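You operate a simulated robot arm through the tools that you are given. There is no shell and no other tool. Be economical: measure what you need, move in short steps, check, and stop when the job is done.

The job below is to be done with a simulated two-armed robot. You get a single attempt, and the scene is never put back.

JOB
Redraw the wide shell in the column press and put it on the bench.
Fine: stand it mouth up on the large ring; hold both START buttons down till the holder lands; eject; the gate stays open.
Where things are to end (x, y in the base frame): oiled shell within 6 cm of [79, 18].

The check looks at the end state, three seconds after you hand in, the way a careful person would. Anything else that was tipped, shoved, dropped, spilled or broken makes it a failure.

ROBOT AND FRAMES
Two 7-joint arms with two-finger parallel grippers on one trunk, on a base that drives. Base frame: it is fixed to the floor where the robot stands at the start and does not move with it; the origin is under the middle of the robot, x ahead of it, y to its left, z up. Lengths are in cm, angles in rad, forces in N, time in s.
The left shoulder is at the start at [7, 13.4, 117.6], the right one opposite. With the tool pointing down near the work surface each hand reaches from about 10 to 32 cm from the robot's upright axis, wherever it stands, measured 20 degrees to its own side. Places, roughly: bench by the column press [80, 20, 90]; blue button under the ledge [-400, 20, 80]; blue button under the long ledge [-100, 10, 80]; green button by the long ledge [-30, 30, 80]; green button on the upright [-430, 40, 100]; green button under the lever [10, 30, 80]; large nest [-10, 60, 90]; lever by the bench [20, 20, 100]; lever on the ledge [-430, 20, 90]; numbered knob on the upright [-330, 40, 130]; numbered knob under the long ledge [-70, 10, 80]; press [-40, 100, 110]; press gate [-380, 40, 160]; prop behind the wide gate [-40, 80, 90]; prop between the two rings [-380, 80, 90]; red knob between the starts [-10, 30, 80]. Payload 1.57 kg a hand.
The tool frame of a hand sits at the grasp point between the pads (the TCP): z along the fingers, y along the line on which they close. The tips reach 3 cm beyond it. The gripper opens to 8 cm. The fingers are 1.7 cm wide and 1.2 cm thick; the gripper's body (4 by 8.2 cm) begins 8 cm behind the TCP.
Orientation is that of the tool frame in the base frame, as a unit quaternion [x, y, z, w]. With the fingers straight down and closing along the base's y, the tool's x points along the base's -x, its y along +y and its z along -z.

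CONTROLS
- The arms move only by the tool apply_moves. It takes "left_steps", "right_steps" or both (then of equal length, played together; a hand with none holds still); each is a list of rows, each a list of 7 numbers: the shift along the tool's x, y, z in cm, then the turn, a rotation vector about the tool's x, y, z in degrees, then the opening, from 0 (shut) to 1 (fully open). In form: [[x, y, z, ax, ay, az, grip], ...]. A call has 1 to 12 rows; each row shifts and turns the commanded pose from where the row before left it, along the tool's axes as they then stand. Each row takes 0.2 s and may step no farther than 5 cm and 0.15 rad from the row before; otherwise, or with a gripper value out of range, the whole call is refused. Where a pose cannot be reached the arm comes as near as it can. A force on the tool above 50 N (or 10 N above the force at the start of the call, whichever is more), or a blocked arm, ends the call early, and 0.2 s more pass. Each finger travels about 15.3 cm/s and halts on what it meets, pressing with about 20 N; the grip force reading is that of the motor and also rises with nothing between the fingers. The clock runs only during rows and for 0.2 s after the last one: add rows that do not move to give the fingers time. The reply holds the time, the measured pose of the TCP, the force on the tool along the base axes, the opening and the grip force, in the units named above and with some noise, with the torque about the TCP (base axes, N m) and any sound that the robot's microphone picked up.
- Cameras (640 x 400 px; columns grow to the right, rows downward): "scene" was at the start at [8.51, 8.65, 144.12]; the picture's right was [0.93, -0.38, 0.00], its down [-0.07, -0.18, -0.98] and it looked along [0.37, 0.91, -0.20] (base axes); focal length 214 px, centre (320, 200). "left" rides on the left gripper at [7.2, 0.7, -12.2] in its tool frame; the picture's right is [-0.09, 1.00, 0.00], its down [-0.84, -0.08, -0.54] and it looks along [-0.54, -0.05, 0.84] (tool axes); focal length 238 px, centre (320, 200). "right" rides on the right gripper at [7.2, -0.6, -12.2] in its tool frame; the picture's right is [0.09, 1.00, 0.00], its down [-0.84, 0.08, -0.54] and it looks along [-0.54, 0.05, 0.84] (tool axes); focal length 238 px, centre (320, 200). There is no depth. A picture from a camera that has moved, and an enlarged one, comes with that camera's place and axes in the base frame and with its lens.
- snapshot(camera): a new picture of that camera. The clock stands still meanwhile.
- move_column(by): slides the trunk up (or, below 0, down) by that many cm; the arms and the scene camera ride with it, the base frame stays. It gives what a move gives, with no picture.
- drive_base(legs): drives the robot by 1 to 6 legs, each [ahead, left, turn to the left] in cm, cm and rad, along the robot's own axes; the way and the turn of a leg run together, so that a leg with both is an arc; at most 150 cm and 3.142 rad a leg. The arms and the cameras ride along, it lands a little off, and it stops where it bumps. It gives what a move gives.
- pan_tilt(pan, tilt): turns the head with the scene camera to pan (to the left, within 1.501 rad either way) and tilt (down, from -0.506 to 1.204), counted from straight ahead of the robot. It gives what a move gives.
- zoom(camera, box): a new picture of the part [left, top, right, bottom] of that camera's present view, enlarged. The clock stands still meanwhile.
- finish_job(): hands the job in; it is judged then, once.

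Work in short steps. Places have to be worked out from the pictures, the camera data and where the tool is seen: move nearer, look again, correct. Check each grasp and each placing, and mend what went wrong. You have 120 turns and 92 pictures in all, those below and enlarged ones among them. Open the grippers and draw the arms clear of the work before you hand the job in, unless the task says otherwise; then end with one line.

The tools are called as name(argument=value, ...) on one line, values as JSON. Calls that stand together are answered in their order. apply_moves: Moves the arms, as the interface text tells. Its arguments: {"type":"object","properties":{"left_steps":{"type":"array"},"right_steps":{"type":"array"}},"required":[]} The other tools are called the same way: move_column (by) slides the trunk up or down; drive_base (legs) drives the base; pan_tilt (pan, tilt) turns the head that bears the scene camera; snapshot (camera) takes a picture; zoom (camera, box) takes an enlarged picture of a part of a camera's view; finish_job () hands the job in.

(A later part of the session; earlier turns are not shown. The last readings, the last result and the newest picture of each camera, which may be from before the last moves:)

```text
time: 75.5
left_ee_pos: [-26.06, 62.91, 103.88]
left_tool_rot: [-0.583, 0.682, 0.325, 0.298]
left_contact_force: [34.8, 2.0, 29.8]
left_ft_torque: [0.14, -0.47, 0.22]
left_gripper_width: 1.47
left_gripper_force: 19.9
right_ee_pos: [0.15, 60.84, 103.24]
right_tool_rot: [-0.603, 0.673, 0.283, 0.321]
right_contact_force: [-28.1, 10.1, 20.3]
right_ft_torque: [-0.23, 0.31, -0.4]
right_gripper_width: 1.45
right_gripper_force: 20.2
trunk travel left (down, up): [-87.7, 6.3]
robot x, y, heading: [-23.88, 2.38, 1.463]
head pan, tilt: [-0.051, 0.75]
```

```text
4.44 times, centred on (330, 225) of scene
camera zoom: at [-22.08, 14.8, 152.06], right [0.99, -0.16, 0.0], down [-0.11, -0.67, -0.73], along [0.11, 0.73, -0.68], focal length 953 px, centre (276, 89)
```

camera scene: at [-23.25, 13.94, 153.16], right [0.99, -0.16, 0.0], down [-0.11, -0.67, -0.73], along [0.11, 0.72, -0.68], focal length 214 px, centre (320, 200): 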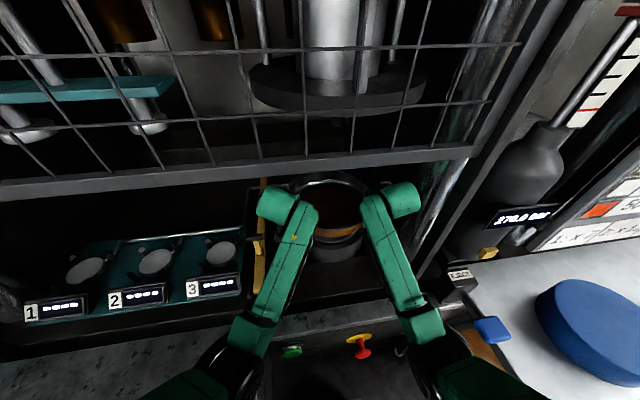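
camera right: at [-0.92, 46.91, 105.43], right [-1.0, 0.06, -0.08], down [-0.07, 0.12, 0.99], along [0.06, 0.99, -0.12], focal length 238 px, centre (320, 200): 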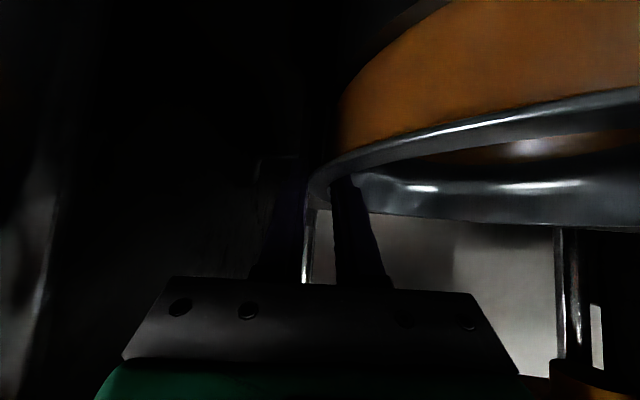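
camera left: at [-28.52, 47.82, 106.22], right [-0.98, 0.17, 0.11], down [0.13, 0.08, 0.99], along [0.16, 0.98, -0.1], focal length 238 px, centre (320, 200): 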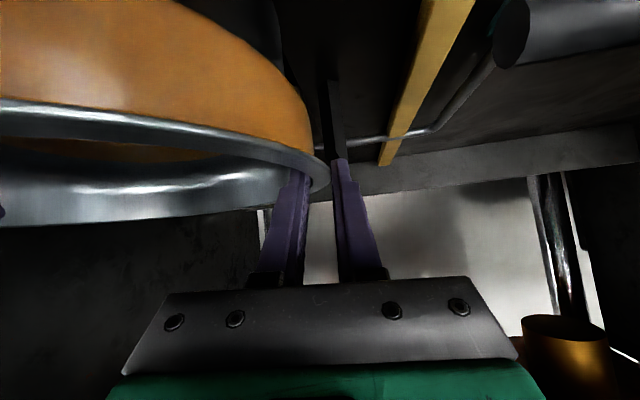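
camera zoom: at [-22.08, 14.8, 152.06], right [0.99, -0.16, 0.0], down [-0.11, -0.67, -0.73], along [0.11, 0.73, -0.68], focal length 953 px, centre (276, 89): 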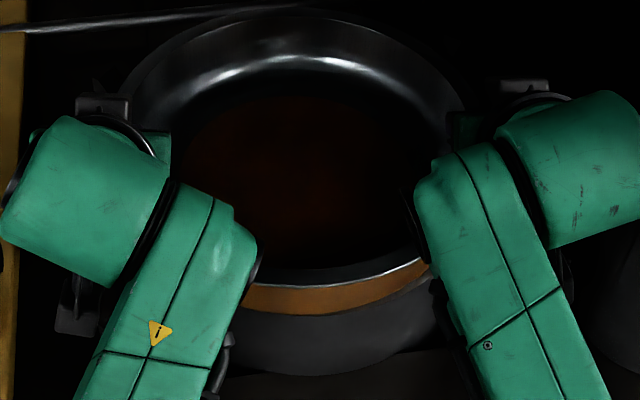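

Landed on the ring. Relax the stretch, then open both simultaneously in small increments.

apply_moves(left_steps=[[-0.2, -0.3, -0.15, 0, 0, 0, 0], [-0.2, -0.2, -0.15, 0, 0, 0, 0], [0, 0, 0, 0, 0, 0, 0.25], [0, 0, 0, 0, 0, 0, 0.35], [0, 0, 0, 0, 0, 0, 0.35]], right_steps=[[0, 0.2, 0, 0, 0, 0, 0], [0, 0.2, 0, 0, 0, 0, 0], [0, 0, 0, 0, 0, 0, 0.25], [0, 0, 0, 0, 0, 0, 0.35], [0, 0, 0, 0, 0, 0, 0.35]])

zoom(camera="scene", box=[270, 180, 390, 270])

```text
time: 76.7
left_ee_pos: [-26.47, 62.93, 103.59]
left_tool_rot: [-0.584, 0.685, 0.329, 0.285]
left_contact_force: [6.0, 6.1, 24.7]
left_ft_torque: [0.48, -0.53, 0.11]
left_gripper_width: 3.17
left_gripper_force: 1.7
right_ee_pos: [0.05, 60.61, 102.7]
right_tool_rot: [-0.603, 0.676, 0.278, 0.319]
right_contact_force: [-1.6, 0.2, 1.1]
right_ft_torque: [-0.1, -0.02, -0.1]
right_gripper_width: 2.96
right_gripper_force: 1.0
trunk travel left (down, up): [-87.7, 6.3]
robot x, y, heading: [-24.05, 2.53, 1.461]
head pan, tilt: [-0.051, 0.75]
```

```text
4.44 times, centred on (330, 225) of scene
camera zoom: at [-22.0, 14.64, 151.99], right [0.99, -0.16, 0.0], down [-0.11, -0.67, -0.74], along [0.11, 0.73, -0.68], focal length 953 px, centre (276, 89)
```

zoom: 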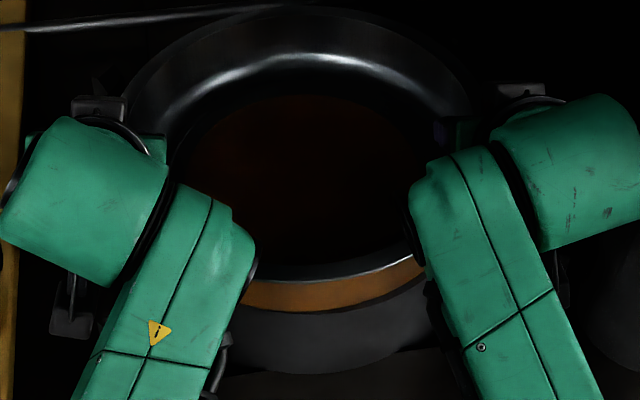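

Shell released; left hand still rests on something (likely its camera on a guide post). Open wider and raise the trunk 6.5 cm.

apply_moves(left_steps=[[0, 0, 0, 0, 0, 0, 0.6], [0, 0, 0, 0, 0, 0, 0.6]], right_steps=[[0, 0, 0, 0, 0, 0, 0.6], [0, 0, 0, 0, 0, 0, 0.6]])

move_column(by=6.3)

zoom(camera="scene", box=[250, 160, 430, 280])

```text
time: 77.3
left_ee_pos: [-26.7, 63.02, 103.22]
left_tool_rot: [-0.585, 0.686, 0.326, 0.283]
left_contact_force: [-0.9, -3.0, 19.7]
left_ft_torque: [0.23, -0.44, -0.09]
left_gripper_width: 4.5
left_gripper_force: 0.0
right_ee_pos: [-0.04, 60.79, 102.76]
right_tool_rot: [-0.603, 0.677, 0.277, 0.319]
right_contact_force: [0.2, 0.1, -0.4]
right_ft_torque: [-0.01, -0.02, -0.01]
right_gripper_width: 4.79
right_gripper_force: 0.1
trunk travel left (down, up): [-87.7, 6.3]
robot x, y, heading: [-23.95, 2.31, 1.466]
head pan, tilt: [-0.051, 0.75]
```

```text
time: 78.3
left_ee_pos: [-26.63, 63.5, 109.16]
left_tool_rot: [-0.585, 0.688, 0.325, 0.281]
left_contact_force: [0.4, 0.4, -0.8]
left_ft_torque: [-0.05, -0.01, -0.02]
left_gripper_width: 4.79
left_gripper_force: 0.1
right_ee_pos: [-0.12, 61.3, 108.77]
right_tool_rot: [-0.603, 0.677, 0.276, 0.318]
right_contact_force: [0.3, 0.2, -1.2]
right_ft_torque: [0.02, -0.01, 0.01]
right_gripper_width: 4.82
right_gripper_force: 0.0
trunk travel left (down, up): [-94.0, 0.0]
robot x, y, heading: [-23.95, 2.31, 1.463]
head pan, tilt: [-0.051, 0.75]
```

```text
3.33 times, centred on (340, 220) of scene
camera zoom: at [-22.08, 15.67, 158.18], right [0.99, -0.16, 0.0], down [-0.11, -0.67, -0.73], along [0.11, 0.72, -0.68], focal length 715 px, centre (253, 133)
```

zoom: 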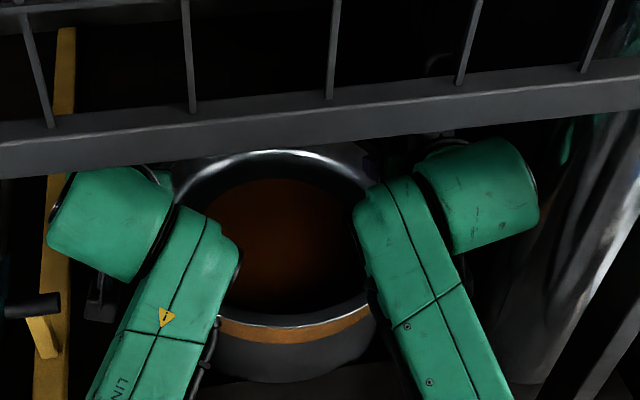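

Shell stays on the ring. Back out 45 cm and look.

drive_base(legs=[[-45, 0, 0.1]])

zoom(camera="scene", box=[220, 60, 460, 210])

```text
time: 81.0
left_ee_pos: [-35.16, 18.42, 108.94]
left_tool_rot: [-0.62, 0.658, 0.338, 0.263]
left_contact_force: [0.1, -0.1, 0.0]
left_ft_torque: [0.02, -0.02, 0.03]
left_gripper_width: 4.78
left_gripper_force: 0.0
right_ee_pos: [-8.64, 19.03, 108.66]
right_tool_rot: [-0.637, 0.646, 0.292, 0.303]
right_contact_force: [0.5, 1.2, -0.3]
right_ft_torque: [0.0, -0.01, -0.01]
right_gripper_width: 4.79
right_gripper_force: 0.0
trunk travel left (down, up): [-94.0, 0.0]
robot x, y, heading: [-26.42, -42.36, 1.568]
head pan, tilt: [-0.051, 0.75]
```

```text
2.67 times, centred on (340, 135) of scene
camera zoom: at [-25.95, -28.57, 158.17], right [1.0, -0.06, 0.0], down [-0.04, -0.68, -0.73], along [0.04, 0.73, -0.68], focal length 572 px, centre (267, 373)
```

zoom: 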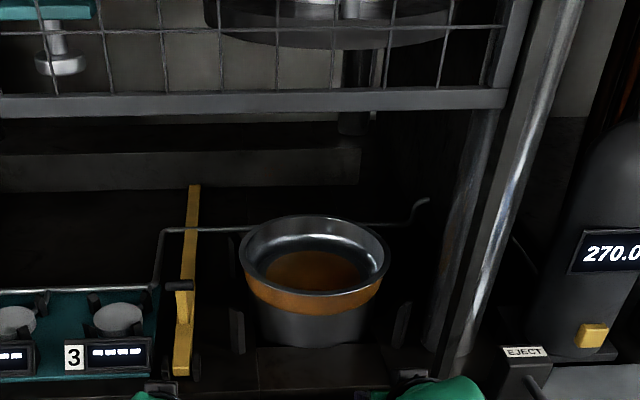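

Shell stands flat on the ring. Measure concentricity with a tighter zoom.

zoom(camera="scene", box=[296, 130, 384, 200])

```text
5.71 times, centred on (340, 165) of scene
camera zoom: at [-25.95, -28.57, 158.17], right [1.0, -0.06, 0.0], down [-0.04, -0.68, -0.73], along [0.04, 0.73, -0.68], focal length 1226 px, centre (206, 400)
```

zoom: 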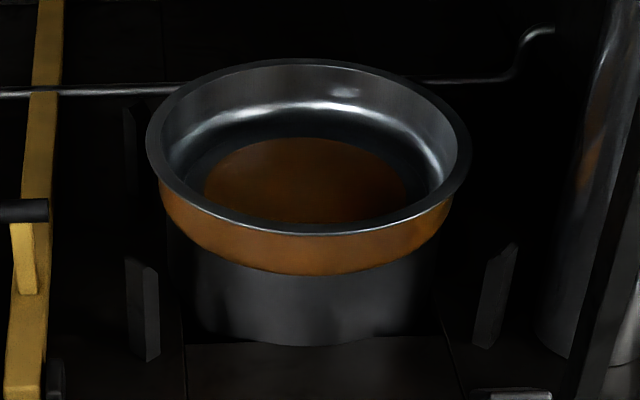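

Good seating. Now to the START buttons: back off, centre at x≈-7, close the fingers, lower the trunk, and look.

drive_base(legs=[[-25, 0, 0], [0, -19.5, 0]])

apply_moves(left_steps=[[0, 3, 0, 0, -6, 0, 0], [0, 3, 0, 0, -6, 0, 0], [0, 1, 0, 0, -6, 0, 0], [0, 0, 0, 0, -6, 0, 0]], right_steps=[[0, -3, 0, 0, -6, 0, 0], [0, -3, 0, 0, -6, 0, 0], [0, -1, 0, 0, -6, 0, 0], [0, 0, 0, 0, -6, 0, 0]])

move_column(by=-28)

snapshot(camera="scene")

```text
time: 84.0
left_ee_pos: [-16.04, -6.53, 108.85]
left_tool_rot: [-0.619, 0.658, 0.338, 0.263]
left_contact_force: [-0.7, 0.0, 0.5]
left_ft_torque: [0.04, -0.01, -0.02]
left_gripper_width: 4.81
left_gripper_force: 0.1
right_ee_pos: [10.7, -6.19, 108.81]
right_tool_rot: [-0.636, 0.646, 0.291, 0.305]
right_contact_force: [-1.0, -0.1, -0.2]
right_ft_torque: [0.0, -0.01, -0.02]
right_gripper_width: 4.79
right_gripper_force: 0.0
trunk travel left (down, up): [-94.0, 0.0]
robot x, y, heading: [-7.21, -67.2, 1.561]
head pan, tilt: [-0.051, 0.75]
```

```text
time: 85.0
left_ee_pos: [-22.66, -6.51, 109.75]
left_tool_rot: [-0.533, 0.589, 0.461, 0.396]
left_contact_force: [0.7, -0.5, 0.4]
left_ft_torque: [-0.03, -0.02, 0.04]
left_gripper_width: 0.01
left_gripper_force: 19.7
right_ee_pos: [18.03, -6.23, 108.83]
right_tool_rot: [-0.561, 0.569, 0.419, 0.433]
right_contact_force: [0.2, 0.2, -0.5]
right_ft_torque: [-0.01, -0.01, 0.0]
right_gripper_width: 0.0
right_gripper_force: 19.9
trunk travel left (down, up): [-94.0, 0.0]
robot x, y, heading: [-7.33, -66.86, 1.56]
head pan, tilt: [-0.051, 0.75]
```

```text
time: 87.9
left_ee_pos: [-22.67, -6.63, 81.82]
left_tool_rot: [-0.534, 0.59, 0.459, 0.394]
left_contact_force: [0.1, -0.1, -0.4]
left_ft_torque: [0.0, 0.0, 0.01]
left_gripper_width: 0.02
left_gripper_force: 19.8
right_ee_pos: [17.94, -6.05, 80.85]
right_tool_rot: [-0.562, 0.57, 0.417, 0.431]
right_contact_force: [0.4, -0.5, 0.2]
right_ft_torque: [-0.01, 0.01, 0.01]
right_gripper_width: 0.0
right_gripper_force: 20.2
trunk travel left (down, up): [-66.0, 28.0]
robot x, y, heading: [-7.02, -67.19, 1.56]
head pan, tilt: [-0.051, 0.75]
```

```text
28 pictures are left
camera scene: at [-6.55, -53.74, 130.2], right [1.0, -0.06, 0.0], down [-0.04, -0.68, -0.73], along [0.04, 0.73, -0.68], focal length 214 px, centre (320, 200)
```

scene: 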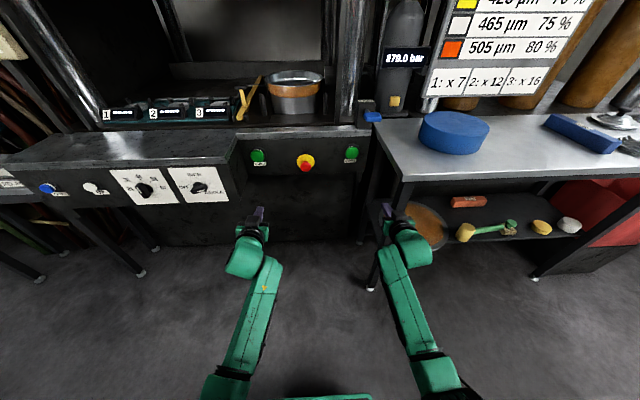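

Buttons at about (-29, 29, 80.5) and (12, 29, 80.3); tips are 41 cm apart already. Shift left 6.2 and drive ahead 26, then check.

drive_base(legs=[[0, 6.2, 0.01], [25, 0, 0]])

zoom(camera="scene", box=[200, 120, 440, 270])

snapshot(camera="left")

snapshot(camera="right")

```text
time: 90.3
left_ee_pos: [-29.23, 18.12, 81.76]
left_tool_rot: [-0.537, 0.588, 0.462, 0.391]
left_contact_force: [0.0, -0.5, 0.4]
left_ft_torque: [0.01, 0.03, -0.03]
left_gripper_width: 0.02
left_gripper_force: 20.6
right_ee_pos: [11.49, 18.79, 80.85]
right_tool_rot: [-0.563, 0.568, 0.418, 0.431]
right_contact_force: [-0.6, 0.1, 0.3]
right_ft_torque: [0.0, 0.02, 0.02]
right_gripper_width: 0.0
right_gripper_force: 20.0
trunk travel left (down, up): [-66.0, 28.0]
robot x, y, heading: [-13.29, -42.21, 1.564]
head pan, tilt: [-0.051, 0.75]
```

```text
2.67 times, centred on (320, 195) of scene
camera zoom: at [-12.8, -28.92, 130.19], right [1.0, -0.05, 0.0], down [-0.04, -0.68, -0.73], along [0.04, 0.73, -0.68], focal length 572 px, centre (320, 213)
```

zoom: 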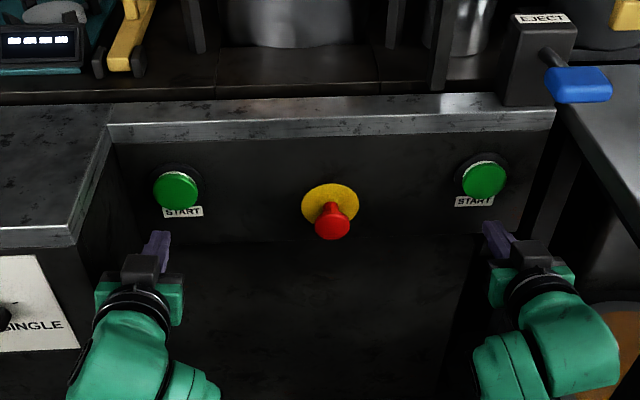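

```text
26 pictures are left
camera left: at [-30.23, 4.38, 78.21], right [-0.98, 0.02, 0.21], down [0.19, -0.3, 0.94], along [0.09, 0.95, 0.29], focal length 238 px, centre (320, 200)
```

left: 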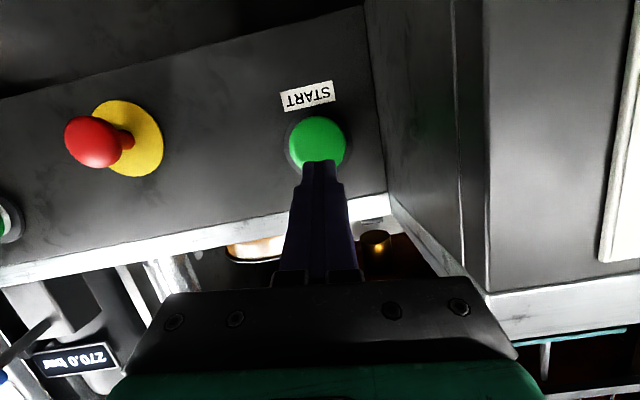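

```text
25 pictures are left
camera right: at [11.8, 5.03, 77.37], right [-1.0, -0.01, -0.1], down [-0.09, -0.29, 0.95], along [-0.04, 0.96, 0.28], focal length 238 px, centre (320, 200)
```

right: 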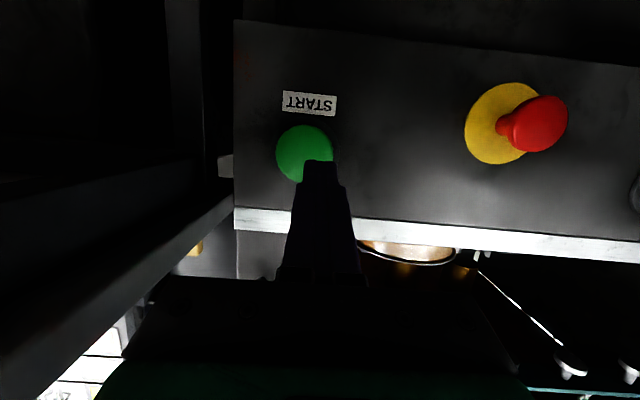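

Align tips with the button centres (left down 1.2; right +1 x, down 0.5), then advance 3 cm.

apply_moves(left_steps=[[1.16, 0, 0.32, 0, 0, 0, 0], [-0.25, 0, 0.96, 0, 0, 0, 0], [-0.25, 0, 0.96, 0, 0, 0, 0], [-0.25, 0, 0.96, 0, 0, 0, 0], [0, 0, 0, 0, 0, 0, 0]], right_steps=[[0.48, -1.0, 0.14, 0, 0, 0, 0], [-0.25, 0, 0.96, 0, 0, 0, 0], [-0.25, 0, 0.96, 0, 0, 0, 0], [-0.25, 0, 0.96, 0, 0, 0, 0], [0, 0, 0, 0, 0, 0, 0]])

snapshot(camera="left")

zoom(camera="scene", box=[200, 120, 440, 270])

```text
time: 91.5
left_ee_pos: [-29.23, 21.02, 80.52]
left_tool_rot: [-0.536, 0.588, 0.461, 0.393]
left_contact_force: [-0.5, 0.1, 0.7]
left_ft_torque: [0.02, 0.0, 0.0]
left_gripper_width: 0.0
left_gripper_force: 19.8
right_ee_pos: [12.47, 21.7, 80.3]
right_tool_rot: [-0.563, 0.568, 0.419, 0.431]
right_contact_force: [0.3, -0.4, -1.6]
right_ft_torque: [0.02, 0.0, -0.03]
right_gripper_width: 0.0
right_gripper_force: 19.9
trunk travel left (down, up): [-66.0, 28.0]
robot x, y, heading: [-13.6, -42.04, 1.57]
head pan, tilt: [-0.051, 0.75]
```

```text
24 pictures are left
camera left: at [-30.34, 7.32, 77.03], right [-0.98, 0.02, 0.21], down [0.19, -0.3, 0.94], along [0.09, 0.95, 0.29], focal length 238 px, centre (320, 200)
```

left: 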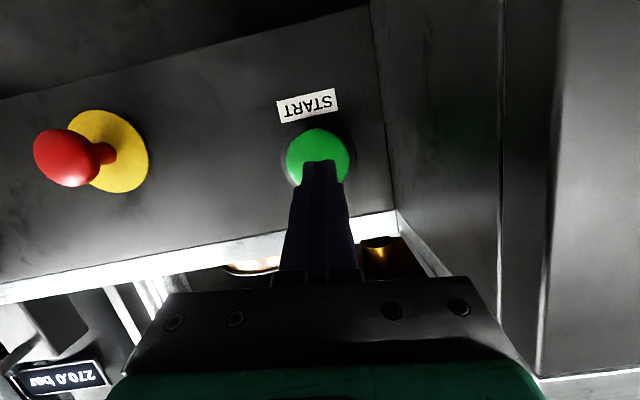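

```text
2.67 times, centred on (320, 195) of scene
camera zoom: at [-12.81, -29.0, 130.2], right [1.0, -0.05, 0.0], down [-0.04, -0.68, -0.73], along [0.04, 0.73, -0.68], focal length 572 px, centre (320, 213)
```

zoom: 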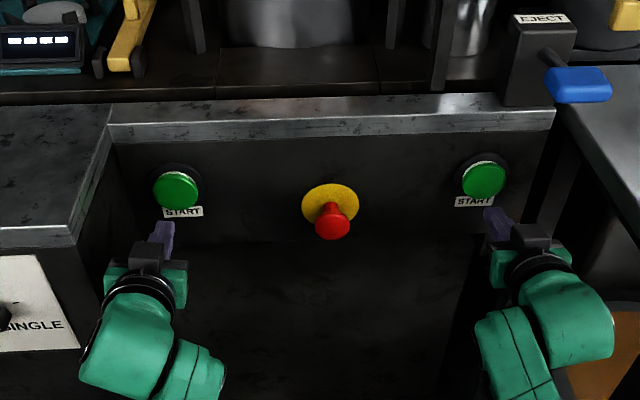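

Tips ~4 cm from the button faces (y≈28.3). Press both together: fast approach then fine rows and hold.

apply_moves(left_steps=[[-0.25, 0, 0.96, 0, 0, 0, 0], [-0.25, 0, 0.96, 0, 0, 0, 0], [-0.25, 0, 0.96, 0, 0, 0, 0], [-0.13, 0, 0.5, 0, 0, 0, 0], [-0.1, 0, 0.4, 0, 0, 0, 0], [-0.1, 0, 0.4, 0, 0, 0, 0], [-0.1, 0, 0.4, 0, 0, 0, 0], [-0.1, 0, 0.4, 0, 0, 0, 0], [0, 0, 0, 0, 0, 0, 0], [0, 0, 0, 0, 0, 0, 0]], right_steps=[[-0.25, 0, 0.96, 0, 0, 0, 0], [-0.25, 0, 0.96, 0, 0, 0, 0], [-0.2, 0, 0.6, 0, 0, 0, 0], [-0.06, 0, 0.2, 0, 0, 0, 0], [-0.1, 0, 0.4, 0, 0, 0, 0], [-0.1, 0, 0.4, 0, 0, 0, 0], [-0.1, 0, 0.4, 0, 0, 0, 0], [-0.1, 0, 0.4, 0, 0, 0, 0], [0, 0, 0, 0, 0, 0, 0], [0, 0, 0, 0, 0, 0, 0]])

```text
time: 93.7
left_ee_pos: [-30.2, 26.25, 80.6]
left_tool_rot: [-0.535, 0.589, 0.466, 0.388]
left_contact_force: [0.6, -0.8, -0.6]
left_ft_torque: [-0.02, 0.04, 0.01]
left_gripper_width: 0.01
left_gripper_force: 20.0
right_ee_pos: [12.47, 26.05, 80.18]
right_tool_rot: [-0.563, 0.568, 0.418, 0.431]
right_contact_force: [0.2, 0.2, 0.3]
right_ft_torque: [-0.01, 0.02, 0.01]
right_gripper_width: 0.0
right_gripper_force: 19.7
trunk travel left (down, up): [-66.0, 28.0]
robot x, y, heading: [-13.49, -42.22, 1.568]
head pan, tilt: [-0.051, 0.75]
```

No contact yet (tips y≈29). Correct left's drift and go on in fine rows.

apply_moves(left_steps=[[-0.1, -0.5, 0.4, 0, 0, 0, 0], [-0.1, -0.3, 0.4, 0, 0, 0, 0], [-0.1, 0, 0.4, 0, 0, 0, 0], [-0.1, 0, 0.4, 0, 0, 0, 0], [0, 0, 0, 0, 0, 0, 0]], right_steps=[[-0.1, 0, 0.4, 0, 0, 0, 0], [-0.1, 0, 0.4, 0, 0, 0, 0], [-0.1, 0, 0.4, 0, 0, 0, 0], [-0.1, 0, 0.4, 0, 0, 0, 0], [0, 0, 0, 0, 0, 0, 0]])

```text
time: 94.9
left_ee_pos: [-31.72, 27.39, 80.27]
left_tool_rot: [-0.534, 0.59, 0.479, 0.37]
left_contact_force: [7.1, -30.0, -8.2]
left_ft_torque: [-0.27, 0.2, -0.34]
left_gripper_width: 0.0
left_gripper_force: 19.8
right_ee_pos: [12.7, 27.31, 80.28]
right_tool_rot: [-0.561, 0.568, 0.42, 0.431]
right_contact_force: [-0.9, -12.2, -3.5]
right_ft_torque: [-0.1, 0.04, 0.0]
right_gripper_width: 0.0
right_gripper_force: 20.2
trunk travel left (down, up): [-66.0, 28.0]
robot x, y, heading: [-13.66, -42.5, 1.565]
head pan, tilt: [-0.051, 0.75]
heard: click, click
```

Two clicks heard: both pressed. Hold on, pressing the right slightly more, and watch.

apply_moves(left_steps=[[0, 0, 0, 0, 0, 0, 0], [0, 0, 0, 0, 0, 0, 0], [0, 0, 0, 0, 0, 0, 0], [0, 0, 0, 0, 0, 0, 0], [0, 0, 0, 0, 0, 0, 0], [0, 0, 0, 0, 0, 0, 0]], right_steps=[[-0.1, 0, 0.3, 0, 0, 0, 0], [0, 0, 0, 0, 0, 0, 0], [0, 0, 0, 0, 0, 0, 0], [0, 0, 0, 0, 0, 0, 0], [0, 0, 0, 0, 0, 0, 0], [0, 0, 0, 0, 0, 0, 0]])

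snapshot(camera="scene")

```text
time: 96.3
left_ee_pos: [-31.79, 27.31, 80.51]
left_tool_rot: [-0.535, 0.587, 0.481, 0.371]
left_contact_force: [-5.7, -32.3, -18.1]
left_ft_torque: [-0.59, 0.14, -0.01]
left_gripper_width: 0.0
left_gripper_force: 19.9
right_ee_pos: [12.64, 27.27, 80.35]
right_tool_rot: [-0.562, 0.568, 0.419, 0.432]
right_contact_force: [8.0, -33.0, -10.3]
right_ft_torque: [-0.34, 0.01, -0.26]
right_gripper_width: 0.0
right_gripper_force: 19.8
trunk travel left (down, up): [-66.0, 28.0]
robot x, y, heading: [-13.28, -42.18, 1.564]
head pan, tilt: [-0.051, 0.75]
```

```text
22 pictures are left
camera scene: at [-12.74, -29.8, 130.27], right [1.0, -0.05, 0.0], down [-0.04, -0.68, -0.74], along [0.04, 0.73, -0.68], focal length 214 px, centre (320, 200)
```

scene: 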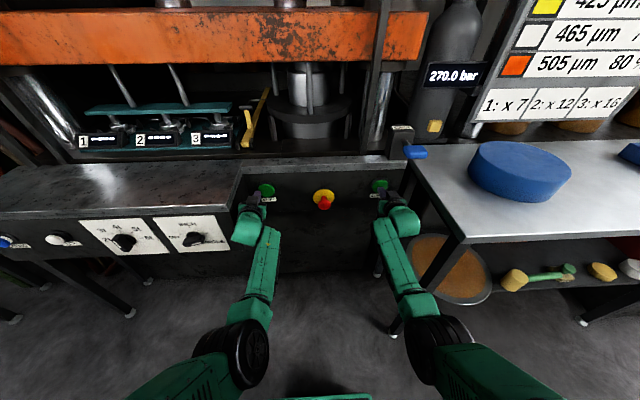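

The ram has come down with the holder on the shell. Zoom, and hold a little longer.

zoom(camera="scene", box=[220, 50, 420, 175])

apply_moves(left_steps=[[0, 0, 0, 0, 0, 0, 0], [0, 0, 0, 0, 0, 0, 0], [0, 0, 0, 0, 0, 0, 0], [0, 0, 0, 0, 0, 0, 0], [0, 0, 0, 0, 0, 0, 0], [0, 0, 0, 0, 0, 0, 0], [0, 0, 0, 0, 0, 0, 0], [0, 0, 0, 0, 0, 0, 0]], right_steps=[[0, 0, 0, 0, 0, 0, 0], [0, 0, 0, 0, 0, 0, 0], [0, 0, 0, 0, 0, 0, 0], [0, 0, 0, 0, 0, 0, 0], [0, 0, 0, 0, 0, 0, 0], [0, 0, 0, 0, 0, 0, 0], [0, 0, 0, 0, 0, 0, 0], [0, 0, 0, 0, 0, 0, 0]])

zoom(camera="scene", box=[180, 0, 420, 175])

```text
3.20 times, centred on (320, 112) of scene
camera zoom: at [-12.74, -29.8, 130.27], right [1.0, -0.05, 0.0], down [-0.04, -0.68, -0.74], along [0.04, 0.73, -0.68], focal length 686 px, centre (320, 480)
```

zoom: 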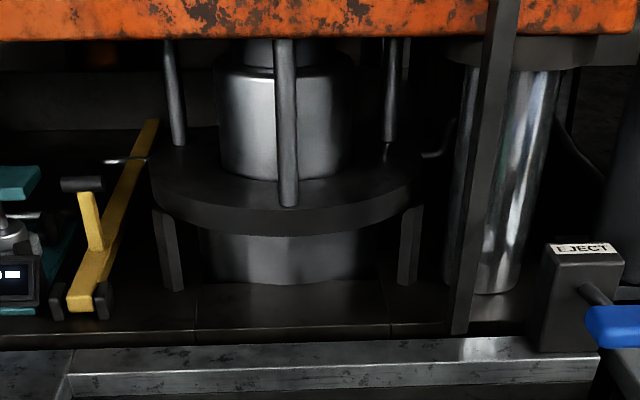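

```text
time: 98.1
left_ee_pos: [-31.67, 27.46, 80.76]
left_tool_rot: [-0.532, 0.586, 0.482, 0.375]
left_contact_force: [-6.4, -28.2, -4.1]
left_ft_torque: [-0.18, 0.03, 0.04]
left_gripper_width: 0.0
left_gripper_force: 20.3
right_ee_pos: [12.54, 27.28, 80.49]
right_tool_rot: [-0.562, 0.567, 0.42, 0.432]
right_contact_force: [5.3, -28.2, -11.5]
right_ft_torque: [-0.34, 0.02, -0.17]
right_gripper_width: 0.0
right_gripper_force: 19.6
trunk travel left (down, up): [-66.0, 28.0]
robot x, y, heading: [-13.34, -42.41, 1.568]
head pan, tilt: [-0.051, 0.75]
```

```text
2.29 times, centred on (300, 88) of scene
camera zoom: at [-12.73, -29.93, 130.3], right [1.0, -0.05, 0.0], down [-0.04, -0.68, -0.74], along [0.04, 0.74, -0.68], focal length 490 px, centre (366, 457)
```

zoom: 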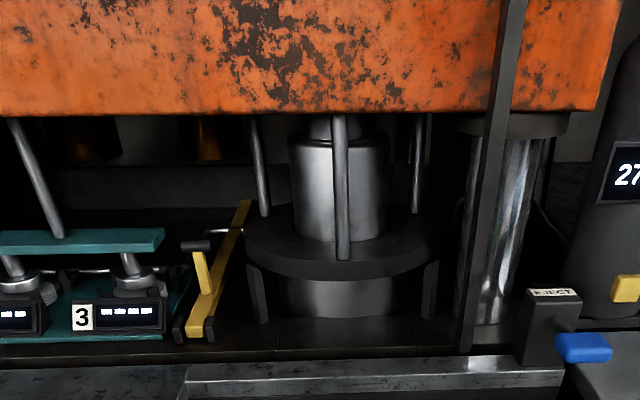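

The holder has landed and the beam is already rising. Hold a bit more, then look.

apply_moves(left_steps=[[0, 0, 0, 0, 0, 0, 0], [0, 0, 0, 0, 0, 0, 0], [0, 0, 0, 0, 0, 0, 0], [0, 0, 0, 0, 0, 0, 0], [0, 0, 0, 0, 0, 0, 0], [0, 0, 0, 0, 0, 0, 0], [0, 0, 0, 0, 0, 0, 0], [0, 0, 0, 0, 0, 0, 0]], right_steps=[[0, 0, 0, 0, 0, 0, 0], [0, 0, 0, 0, 0, 0, 0], [0, 0, 0, 0, 0, 0, 0], [0, 0, 0, 0, 0, 0, 0], [0, 0, 0, 0, 0, 0, 0], [0, 0, 0, 0, 0, 0, 0], [0, 0, 0, 0, 0, 0, 0], [0, 0, 0, 0, 0, 0, 0]])

zoom(camera="scene", box=[180, 0, 420, 175])

```text
time: 99.9
left_ee_pos: [-31.72, 27.38, 80.87]
left_tool_rot: [-0.532, 0.586, 0.482, 0.375]
left_contact_force: [-6.2, -26.1, 0.3]
left_ft_torque: [-0.02, -0.01, 0.04]
left_gripper_width: 0.0
left_gripper_force: 20.2
right_ee_pos: [12.71, 27.45, 80.55]
right_tool_rot: [-0.562, 0.567, 0.42, 0.432]
right_contact_force: [2.4, -27.8, -11.1]
right_ft_torque: [-0.3, -0.01, -0.02]
right_gripper_width: 0.01
right_gripper_force: 19.8
trunk travel left (down, up): [-66.0, 28.0]
robot x, y, heading: [-13.2, -42.48, 1.569]
head pan, tilt: [-0.051, 0.75]
```

```text
2.29 times, centred on (300, 88) of scene
camera zoom: at [-12.8, -29.98, 130.3], right [1.0, -0.05, 0.0], down [-0.04, -0.67, -0.74], along [0.04, 0.74, -0.68], focal length 490 px, centre (366, 457)
```

zoom: 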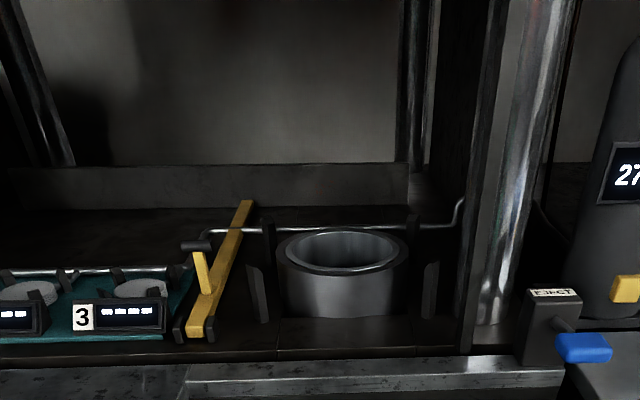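

The shell is drawn into the ring and the ram is back up. Retract from the buttons, raise, and go to the EJECT lever (≈(17.5, 23.5, 99)).

drive_base(legs=[[-16, 0, 0]])

move_column(by=27)

drive_base(legs=[[0, -4.8, 0], [9, 0, 0]])

snapshot(camera="scene")

snapshot(camera="right")

```text
time: 101.3
left_ee_pos: [-31.8, 11.89, 80.31]
left_tool_rot: [-0.533, 0.588, 0.479, 0.373]
left_contact_force: [0.2, 0.1, -0.4]
left_ft_torque: [-0.01, 0.04, -0.01]
left_gripper_width: 0.0
left_gripper_force: 19.9
right_ee_pos: [12.48, 12.05, 80.1]
right_tool_rot: [-0.563, 0.567, 0.42, 0.43]
right_contact_force: [-0.4, -0.1, 0.8]
right_ft_torque: [0.01, 0.01, -0.03]
right_gripper_width: 0.0
right_gripper_force: 19.8
trunk travel left (down, up): [-66.0, 28.0]
robot x, y, heading: [-13.43, -58.5, 1.567]
head pan, tilt: [-0.051, 0.75]
```

```text
time: 104.0
left_ee_pos: [-32.11, 11.93, 107.26]
left_tool_rot: [-0.534, 0.588, 0.482, 0.371]
left_contact_force: [0.2, 0.1, -0.3]
left_ft_torque: [0.01, 0.0, 0.0]
left_gripper_width: 0.0
left_gripper_force: 20.5
right_ee_pos: [12.61, 12.0, 107.1]
right_tool_rot: [-0.563, 0.567, 0.419, 0.43]
right_contact_force: [-0.1, 0.3, 0.5]
right_ft_torque: [0.01, 0.01, -0.01]
right_gripper_width: 0.01
right_gripper_force: 20.4
trunk travel left (down, up): [-93.0, 1.0]
robot x, y, heading: [-13.22, -58.23, 1.569]
head pan, tilt: [-0.051, 0.75]
```

```text
time: 105.7
left_ee_pos: [-27.3, 20.31, 107.7]
left_tool_rot: [-0.534, 0.586, 0.483, 0.372]
left_contact_force: [0.4, -0.3, 0.3]
left_ft_torque: [-0.04, 0.01, -0.02]
left_gripper_width: 0.0
left_gripper_force: 20.0
right_ee_pos: [17.16, 20.4, 107.42]
right_tool_rot: [-0.562, 0.566, 0.421, 0.432]
right_contact_force: [0.1, 0.1, -0.2]
right_ft_torque: [-0.01, 0.01, 0.0]
right_gripper_width: 0.0
right_gripper_force: 20.2
trunk travel left (down, up): [-93.0, 1.0]
robot x, y, heading: [-8.71, -49.52, 1.561]
head pan, tilt: [-0.051, 0.75]
```

```text
18 pictures are left
camera scene: at [-8.17, -36.84, 157.25], right [1.0, -0.05, 0.0], down [-0.04, -0.68, -0.73], along [0.04, 0.73, -0.68], focal length 214 px, centre (320, 200)
```

scene: 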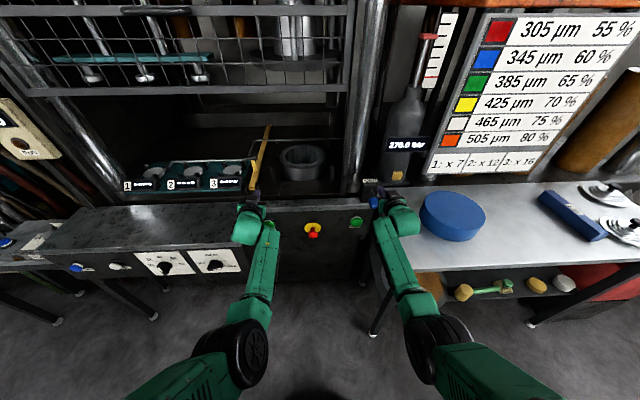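

```text
17 pictures are left
camera right: at [17.58, 6.78, 103.9], right [-1.0, -0.01, -0.1], down [-0.09, -0.29, 0.95], along [-0.04, 0.96, 0.29], focal length 238 px, centre (320, 200)
```

right: 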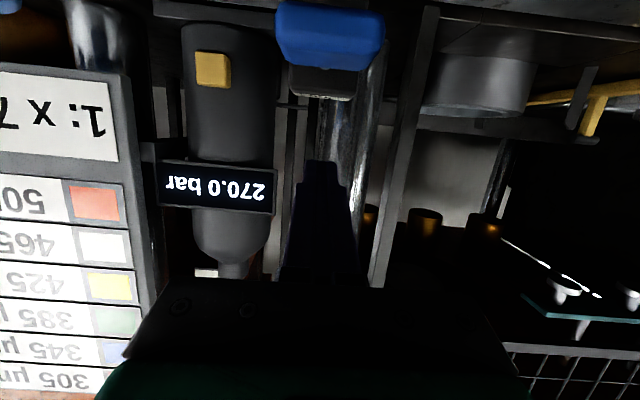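

The paddle is right under the fingertip. Push down with the right hand.

apply_moves(right_steps=[[1.2, 0, 1.4, 0, 0, 0, 0], [1.44, 0, 0.42, 0, 0, 0, 0], [1.44, 0, 0.42, 0, 0, 0, 0], [0.96, 0, 0.28, 0, 0, 0, 0], [0.96, 0, 0.28, 0, 0, 0, 0], [0.96, 0, 0.28, 0, 0, 0, 0], [0.96, 0, 0.28, 0, 0, 0, 0], [0.96, 0, 0.28, 0, 0, 0, 0], [0.96, 0, 0.28, 0, 0, 0, 0]])

zoom(camera="scene", box=[230, 110, 430, 240])

```text
time: 107.7
left_ee_pos: [-27.32, 20.83, 107.33]
left_tool_rot: [-0.534, 0.588, 0.482, 0.371]
left_contact_force: [0.2, 0.2, 0.5]
left_ft_torque: [0.04, -0.02, 0.03]
left_gripper_width: 0.0
left_gripper_force: 20.2
right_ee_pos: [17.28, 21.93, 99.21]
right_tool_rot: [-0.559, 0.559, 0.429, 0.437]
right_contact_force: [-1.9, 0.8, 6.6]
right_ft_torque: [0.19, 0.03, 0.03]
right_gripper_width: 0.01
right_gripper_force: 19.9
right hand out of reach, approached as far as the arm can: row 7, 8, 9
trunk travel left (down, up): [-93.0, 1.0]
robot x, y, heading: [-8.22, -49.76, 1.57]
head pan, tilt: [-0.051, 0.75]
```

```text
3.08 times, centred on (330, 175) of scene
camera zoom: at [-8.18, -36.31, 157.2], right [1.0, -0.05, 0.0], down [-0.04, -0.68, -0.73], along [0.04, 0.73, -0.68], focal length 660 px, centre (289, 277)
```

zoom: 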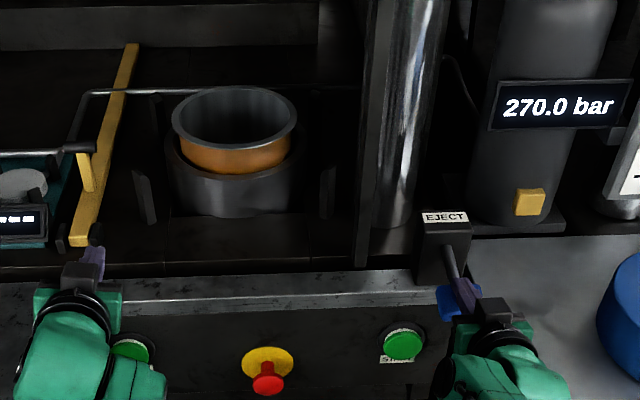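

The lever moves and the shell is rising out of the ring. Push further with the trunk, 4 cm.

move_column(by=-4)

zoom(camera="scene", box=[230, 110, 430, 240])

```text
time: 108.5
left_ee_pos: [-27.51, 19.76, 104.16]
left_tool_rot: [-0.532, 0.585, 0.485, 0.375]
left_contact_force: [0.0, -0.9, 0.0]
left_ft_torque: [-0.02, -0.03, 0.0]
left_gripper_width: 0.0
left_gripper_force: 20.4
right_ee_pos: [17.33, 21.58, 97.16]
right_tool_rot: [-0.549, 0.55, 0.439, 0.45]
right_contact_force: [4.2, -6.2, 49.2]
right_ft_torque: [1.28, -0.13, 0.0]
right_gripper_width: 0.0
right_gripper_force: 20.6
trunk travel left (down, up): [-89.0, 5.0]
robot x, y, heading: [-8.74, -49.6, 1.566]
head pan, tilt: [-0.051, 0.75]
```

```text
3.08 times, centred on (330, 175) of scene
camera zoom: at [-8.39, -37.94, 153.39], right [1.0, -0.05, 0.0], down [-0.03, -0.67, -0.74], along [0.04, 0.74, -0.67], focal length 660 px, centre (289, 277)
```

zoom: 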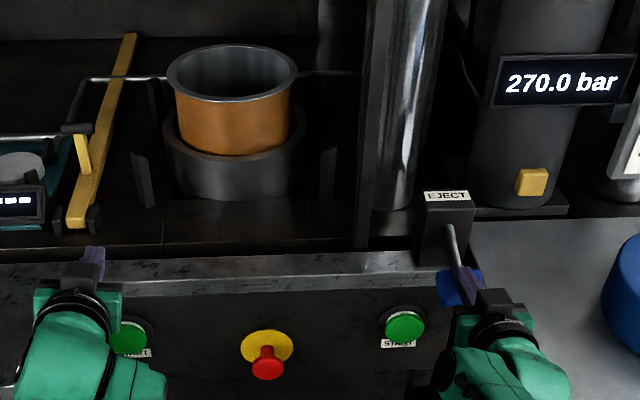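

Lever at its stop (49 N); shell ejected. Release the lever and see whether it stays up.

move_column(by=5)

drive_base(legs=[[-18, 0, 0], [0, 8, 0]])

zoom(camera="scene", box=[230, 90, 430, 220])

```text
time: 109.4
left_ee_pos: [-27.54, 20.68, 108.39]
left_tool_rot: [-0.533, 0.587, 0.482, 0.372]
left_contact_force: [-0.4, 0.0, -0.1]
left_ft_torque: [0.0, 0.01, 0.0]
left_gripper_width: 0.03
left_gripper_force: 20.1
right_ee_pos: [17.3, 21.66, 99.82]
right_tool_rot: [-0.559, 0.56, 0.429, 0.435]
right_contact_force: [0.2, -3.2, 5.5]
right_ft_torque: [0.09, 0.04, 0.01]
right_gripper_width: 0.0
right_gripper_force: 20.1
trunk travel left (down, up): [-94.0, 0.0]
robot x, y, heading: [-8.29, -49.43, 1.572]
head pan, tilt: [-0.051, 0.75]
```

```text
time: 111.6
left_ee_pos: [-34.67, 2.9, 108.43]
left_tool_rot: [-0.533, 0.589, 0.483, 0.369]
left_contact_force: [0.0, 0.0, 0.5]
left_ft_torque: [0.01, -0.02, 0.01]
left_gripper_width: 0.0
left_gripper_force: 19.6
right_ee_pos: [10.04, 4.11, 99.69]
right_tool_rot: [-0.558, 0.562, 0.43, 0.435]
right_contact_force: [-0.3, -0.7, 0.3]
right_ft_torque: [0.04, 0.0, 0.02]
right_gripper_width: 0.02
right_gripper_force: 20.0
trunk travel left (down, up): [-94.0, 0.0]
robot x, y, heading: [-16.61, -67.7, 1.566]
head pan, tilt: [-0.051, 0.75]
```

```text
3.08 times, centred on (330, 155) of scene
camera zoom: at [-15.14, -54.09, 158.17], right [1.0, -0.05, -0.01], down [-0.04, -0.68, -0.73], along [0.04, 0.73, -0.68], focal length 660 px, centre (289, 338)
```

zoom: 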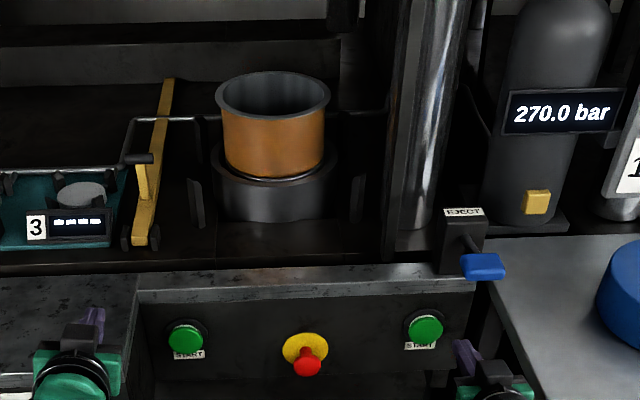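

Cup stands ejected: rim z≈109.5, lip r≈10.5, centre ≈(-12, 62). I re-pose both hands: pitch ~60°, 57 cm ahead, spaced for the cup walls, opened.

apply_moves(left_steps=[[0, -2.05, -2.45, 0.77, 2.33, -1.53, 0], [0, -2.05, -2.45, 0.77, 2.33, -1.53, 0], [0, -2.05, -2.45, 0.77, 2.33, -1.53, 0.5], [0, -2.05, -2.45, 0.77, 2.33, -1.53, 1], [0, -2.05, -2.45, 0.77, 2.33, -1.53, 1], [0, -2.05, -2.45, 0.77, 2.33, -1.53, 1]], right_steps=[[-1.28, 2.13, -3.18, 0, 2.33, 0, 0], [-1.28, 2.13, -3.18, 0, 2.33, 0, 0], [-1.28, 2.13, -3.18, 0, 2.33, 0, 0.5], [-1.28, 2.13, -3.18, 0, 2.33, 0, 1], [-1.28, 2.13, -3.18, 0, 2.33, 0, 1], [-1.28, 2.13, -3.18, 0, 2.33, 0, 1]])

```text
time: 112.4
left_ee_pos: [-36.11, 0.27, 120.71]
left_tool_rot: [-0.526, 0.556, 0.53, 0.364]
left_contact_force: [-0.3, -0.7, 0.1]
left_ft_torque: [0.01, 0.01, 0.02]
left_gripper_width: 8.0
left_gripper_force: 0.0
right_ee_pos: [5.32, -1.3, 103.84]
right_tool_rot: [-0.584, 0.585, 0.394, 0.401]
right_contact_force: [-0.9, -0.4, -0.1]
right_ft_torque: [-0.02, -0.02, -0.02]
right_gripper_width: 7.98
right_gripper_force: 0.1
right hand out of reach, approached as far as the arm can: row 1
trunk travel left (down, up): [-94.0, 0.0]
robot x, y, heading: [-16.54, -67.57, 1.566]
head pan, tilt: [-0.051, 0.75]
stopped in row 4 (left hand): the arm was blocked; the commanded pose is now the measured one
```

The left arm wandered toward a limit. I steer it back to its earlier good posture (lateral, lower, more pitched).

apply_moves(left_steps=[[1.6, 0.4, -1.7, 0.7, 4.7, -0.8, 1], [1.7, 0.4, -1.6, 0.7, 4.7, -0.8, 1], [1.8, 0.4, -1.5, 0.7, 4.7, -0.8, 1], [1.9, 0.4, -1.4, 0.7, 4.7, -0.8, 1], [2.0, 0.4, -1.2, 0.7, 4.7, -0.8, 1], [2.1, 0.4, -1.05, 0.7, 4.7, -0.8, 1]])

```text
time: 113.7
left_ee_pos: [-39.8, -7.7, 122.32]
left_tool_rot: [0.614, -0.59, -0.43, -0.3]
left_contact_force: [0.2, -0.2, 0.1]
left_ft_torque: [0.03, -0.04, -0.01]
left_gripper_width: 7.99
left_gripper_force: 0.0
right_ee_pos: [5.49, -0.91, 103.5]
right_tool_rot: [-0.584, 0.586, 0.394, 0.401]
right_contact_force: [0.4, -0.4, 1.1]
right_ft_torque: [0.0, -0.01, 0.02]
right_gripper_width: 8.0
right_gripper_force: 0.1
trunk travel left (down, up): [-94.0, 0.0]
robot x, y, heading: [-16.54, -67.3, 1.569]
head pan, tilt: [-0.051, 0.75]
stopped in row 6 (left hand): the arm was blocked; the commanded pose is now the measured one
```

Try a pure downward stretch to free the left arm (toward its straight configuration).

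apply_moves(left_steps=[[2.6, -0.4, 1.5, 0, 0, 0, 1], [2.6, -0.4, 1.5, 0, 0, 0, 1], [2.6, -0.4, 1.5, 0, 0, 0, 1], [2.6, -0.4, 1.5, 0, 0, 0, 1], [2.6, -0.4, 1.5, 0, 0, 0, 1], [2.6, -0.4, 1.5, 0, 0, 0, 1]])

snapshot(camera="scene")

```text
time: 115.1
left_ee_pos: [-39.66, -6.85, 103.71]
left_tool_rot: [0.614, -0.592, -0.427, -0.301]
left_contact_force: [0.0, -0.5, -0.2]
left_ft_torque: [-0.01, -0.03, 0.02]
left_gripper_width: 8.02
left_gripper_force: 0.1
right_ee_pos: [5.44, -0.84, 103.59]
right_tool_rot: [-0.585, 0.586, 0.393, 0.399]
right_contact_force: [0.6, -0.6, -0.8]
right_ft_torque: [0.03, -0.04, 0.02]
right_gripper_width: 7.99
right_gripper_force: 0.1
trunk travel left (down, up): [-94.0, 0.0]
robot x, y, heading: [-16.4, -67.37, 1.569]
head pan, tilt: [-0.051, 0.75]
```

```text
13 pictures are left
camera scene: at [-15.92, -54.15, 158.19], right [1.0, -0.05, 0.0], down [-0.04, -0.68, -0.73], along [0.04, 0.73, -0.68], focal length 214 px, centre (320, 200)
```

scene: 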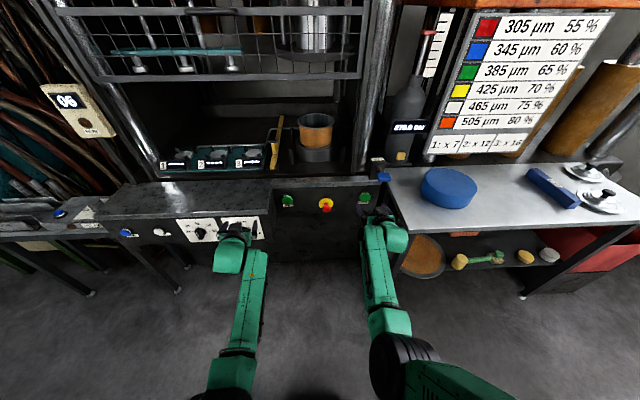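

Left arm is free now. Bring both hands inward and back at this height with orientation corrected.

apply_moves(left_steps=[[0.15, -2.8, -1.1, 2, 0, -0.8, 1], [0.2, -2.85, -0.95, 2, 0, -0.8, 1], [0.25, -2.85, -0.85, 2, 0, -0.8, 1], [0.3, -2.9, -0.7, 2, 0, -0.8, 1], [0.33, -2.9, -0.6, 2, 0, -0.8, 1]], right_steps=[[0.75, 2.2, -1.75, 0, 1.6, 0, 1], [0.8, 2.2, -1.75, 0, 1.6, 0, 1], [0.8, 2.2, -1.7, 0, 1.6, 0, 1], [0.85, 2.2, -1.7, 0, 1.6, 0, 1], [0.9, 2.2, -1.65, 0, 1.6, 0, 1]])

```text
time: 115.8
left_ee_pos: [-37.98, -8.09, 104.35]
left_tool_rot: [-0.589, 0.61, 0.443, 0.293]
left_contact_force: [-0.1, -0.2, 0.7]
left_ft_torque: [-0.02, 0.01, -0.02]
left_gripper_width: 7.99
left_gripper_force: 0.0
right_ee_pos: [7.61, -0.13, 114.31]
right_tool_rot: [0.566, -0.55, -0.375, -0.487]
right_contact_force: [0.7, 0.3, 0.4]
right_ft_torque: [0.0, -0.02, -0.03]
right_gripper_width: 7.99
right_gripper_force: 0.0
trunk travel left (down, up): [-94.0, 0.0]
robot x, y, heading: [-16.61, -67.88, 1.572]
head pan, tilt: [-0.051, 0.75]
stopped in row 3 (right hand): the arm was blocked; the commanded pose is now the measured one
```

Retracting from the stretched pose at high pitch jams. I return both hands low and to ~52° pitch (the known good route), then raise.

apply_moves(left_steps=[[2.05, -0.45, 1.02, 1.57, 2, -1.3, 1], [2.05, -0.45, 1.02, 1.57, 2, -1.3, 1], [2.05, -0.45, 1.02, 1.57, 2, -1.3, 1], [2.05, -0.2, 1.02, 1.57, 2, -1.3, 1], [2.05, 0, 1.02, 1.57, 2, -1.3, 1], [2.05, 0, 1.02, 1.57, 2, -1.3, 1]], right_steps=[[3.84, 0.56, 0.98, -1.07, 4, 1.08, 1], [3.8, 0.5, 1.3, -1.07, 4, 1.08, 1], [3.7, 0.4, 1.6, -1.07, 4, 1.08, 1], [3.6, 0.2, 1.8, -1.07, 4, 1.08, 1], [3.5, 0.1, 2.1, -1.07, 4, 1.08, 1], [3.4, 0, 2.3, -1.07, 4, 1.08, 1]])

```text
time: 117.2
left_ee_pos: [-37.57, -9.09, 90.44]
left_tool_rot: [0.646, -0.629, -0.307, -0.306]
left_contact_force: [-0.3, 0.2, 0.7]
left_ft_torque: [-0.04, 0.01, 0.02]
left_gripper_width: 8.0
left_gripper_force: 0.1
right_ee_pos: [6.58, -0.84, 91.79]
right_tool_rot: [-0.623, 0.645, 0.312, 0.312]
right_contact_force: [-0.4, -0.4, -0.5]
right_ft_torque: [0.02, 0.0, -0.02]
right_gripper_width: 8.02
right_gripper_force: 0.0
right hand out of reach, approached as far as the arm can: row 6
trunk travel left (down, up): [-94.0, 0.0]
robot x, y, heading: [-16.39, -67.67, 1.571]
head pan, tilt: [-0.051, 0.75]
```

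Both are aligned now at pitch ~51°. Move inward and up together in moderate steps.

apply_moves(left_steps=[[-1.56, -2, -1.26, 0, 0, 0, 1], [-1.56, -2, -1.26, 0, 0, 0, 1], [-1.56, -2, -1.26, 0, 0, 0, 1], [-1.56, -2, -1.26, 0, 0, 0, 1], [-1.56, -2, -1.26, 0, 0, 0, 1]], right_steps=[[-0.61, 2, -2.43, 0, 0, 0, 1], [-0.61, 2, -2.43, 0, 0, 0, 1], [-0.61, 2, -2.43, 0, 0, 0, 1], [-0.61, 2, -2.43, 0, 0, 0, 1], [-0.61, 2, -2.43, 0, 0, 0, 1]])

```text
time: 118.3
left_ee_pos: [-34.77, -8.64, 99.43]
left_tool_rot: [-0.634, 0.636, 0.347, 0.27]
left_contact_force: [-0.5, 0.5, 0.3]
left_ft_torque: [0.01, -0.03, -0.01]
left_gripper_width: 7.98
left_gripper_force: 0.1
right_ee_pos: [5.39, -1.46, 110.49]
right_tool_rot: [-0.595, 0.615, 0.314, 0.411]
right_contact_force: [0.1, -0.2, 0.5]
right_ft_torque: [0.0, -0.01, 0.0]
right_gripper_width: 8.01
right_gripper_force: 0.1
trunk travel left (down, up): [-94.0, 0.0]
robot x, y, heading: [-16.89, -67.37, 1.564]
head pan, tilt: [-0.051, 0.75]
stopped in row 5 (right hand): the arm was blocked; the commanded pose is now the measured one
```

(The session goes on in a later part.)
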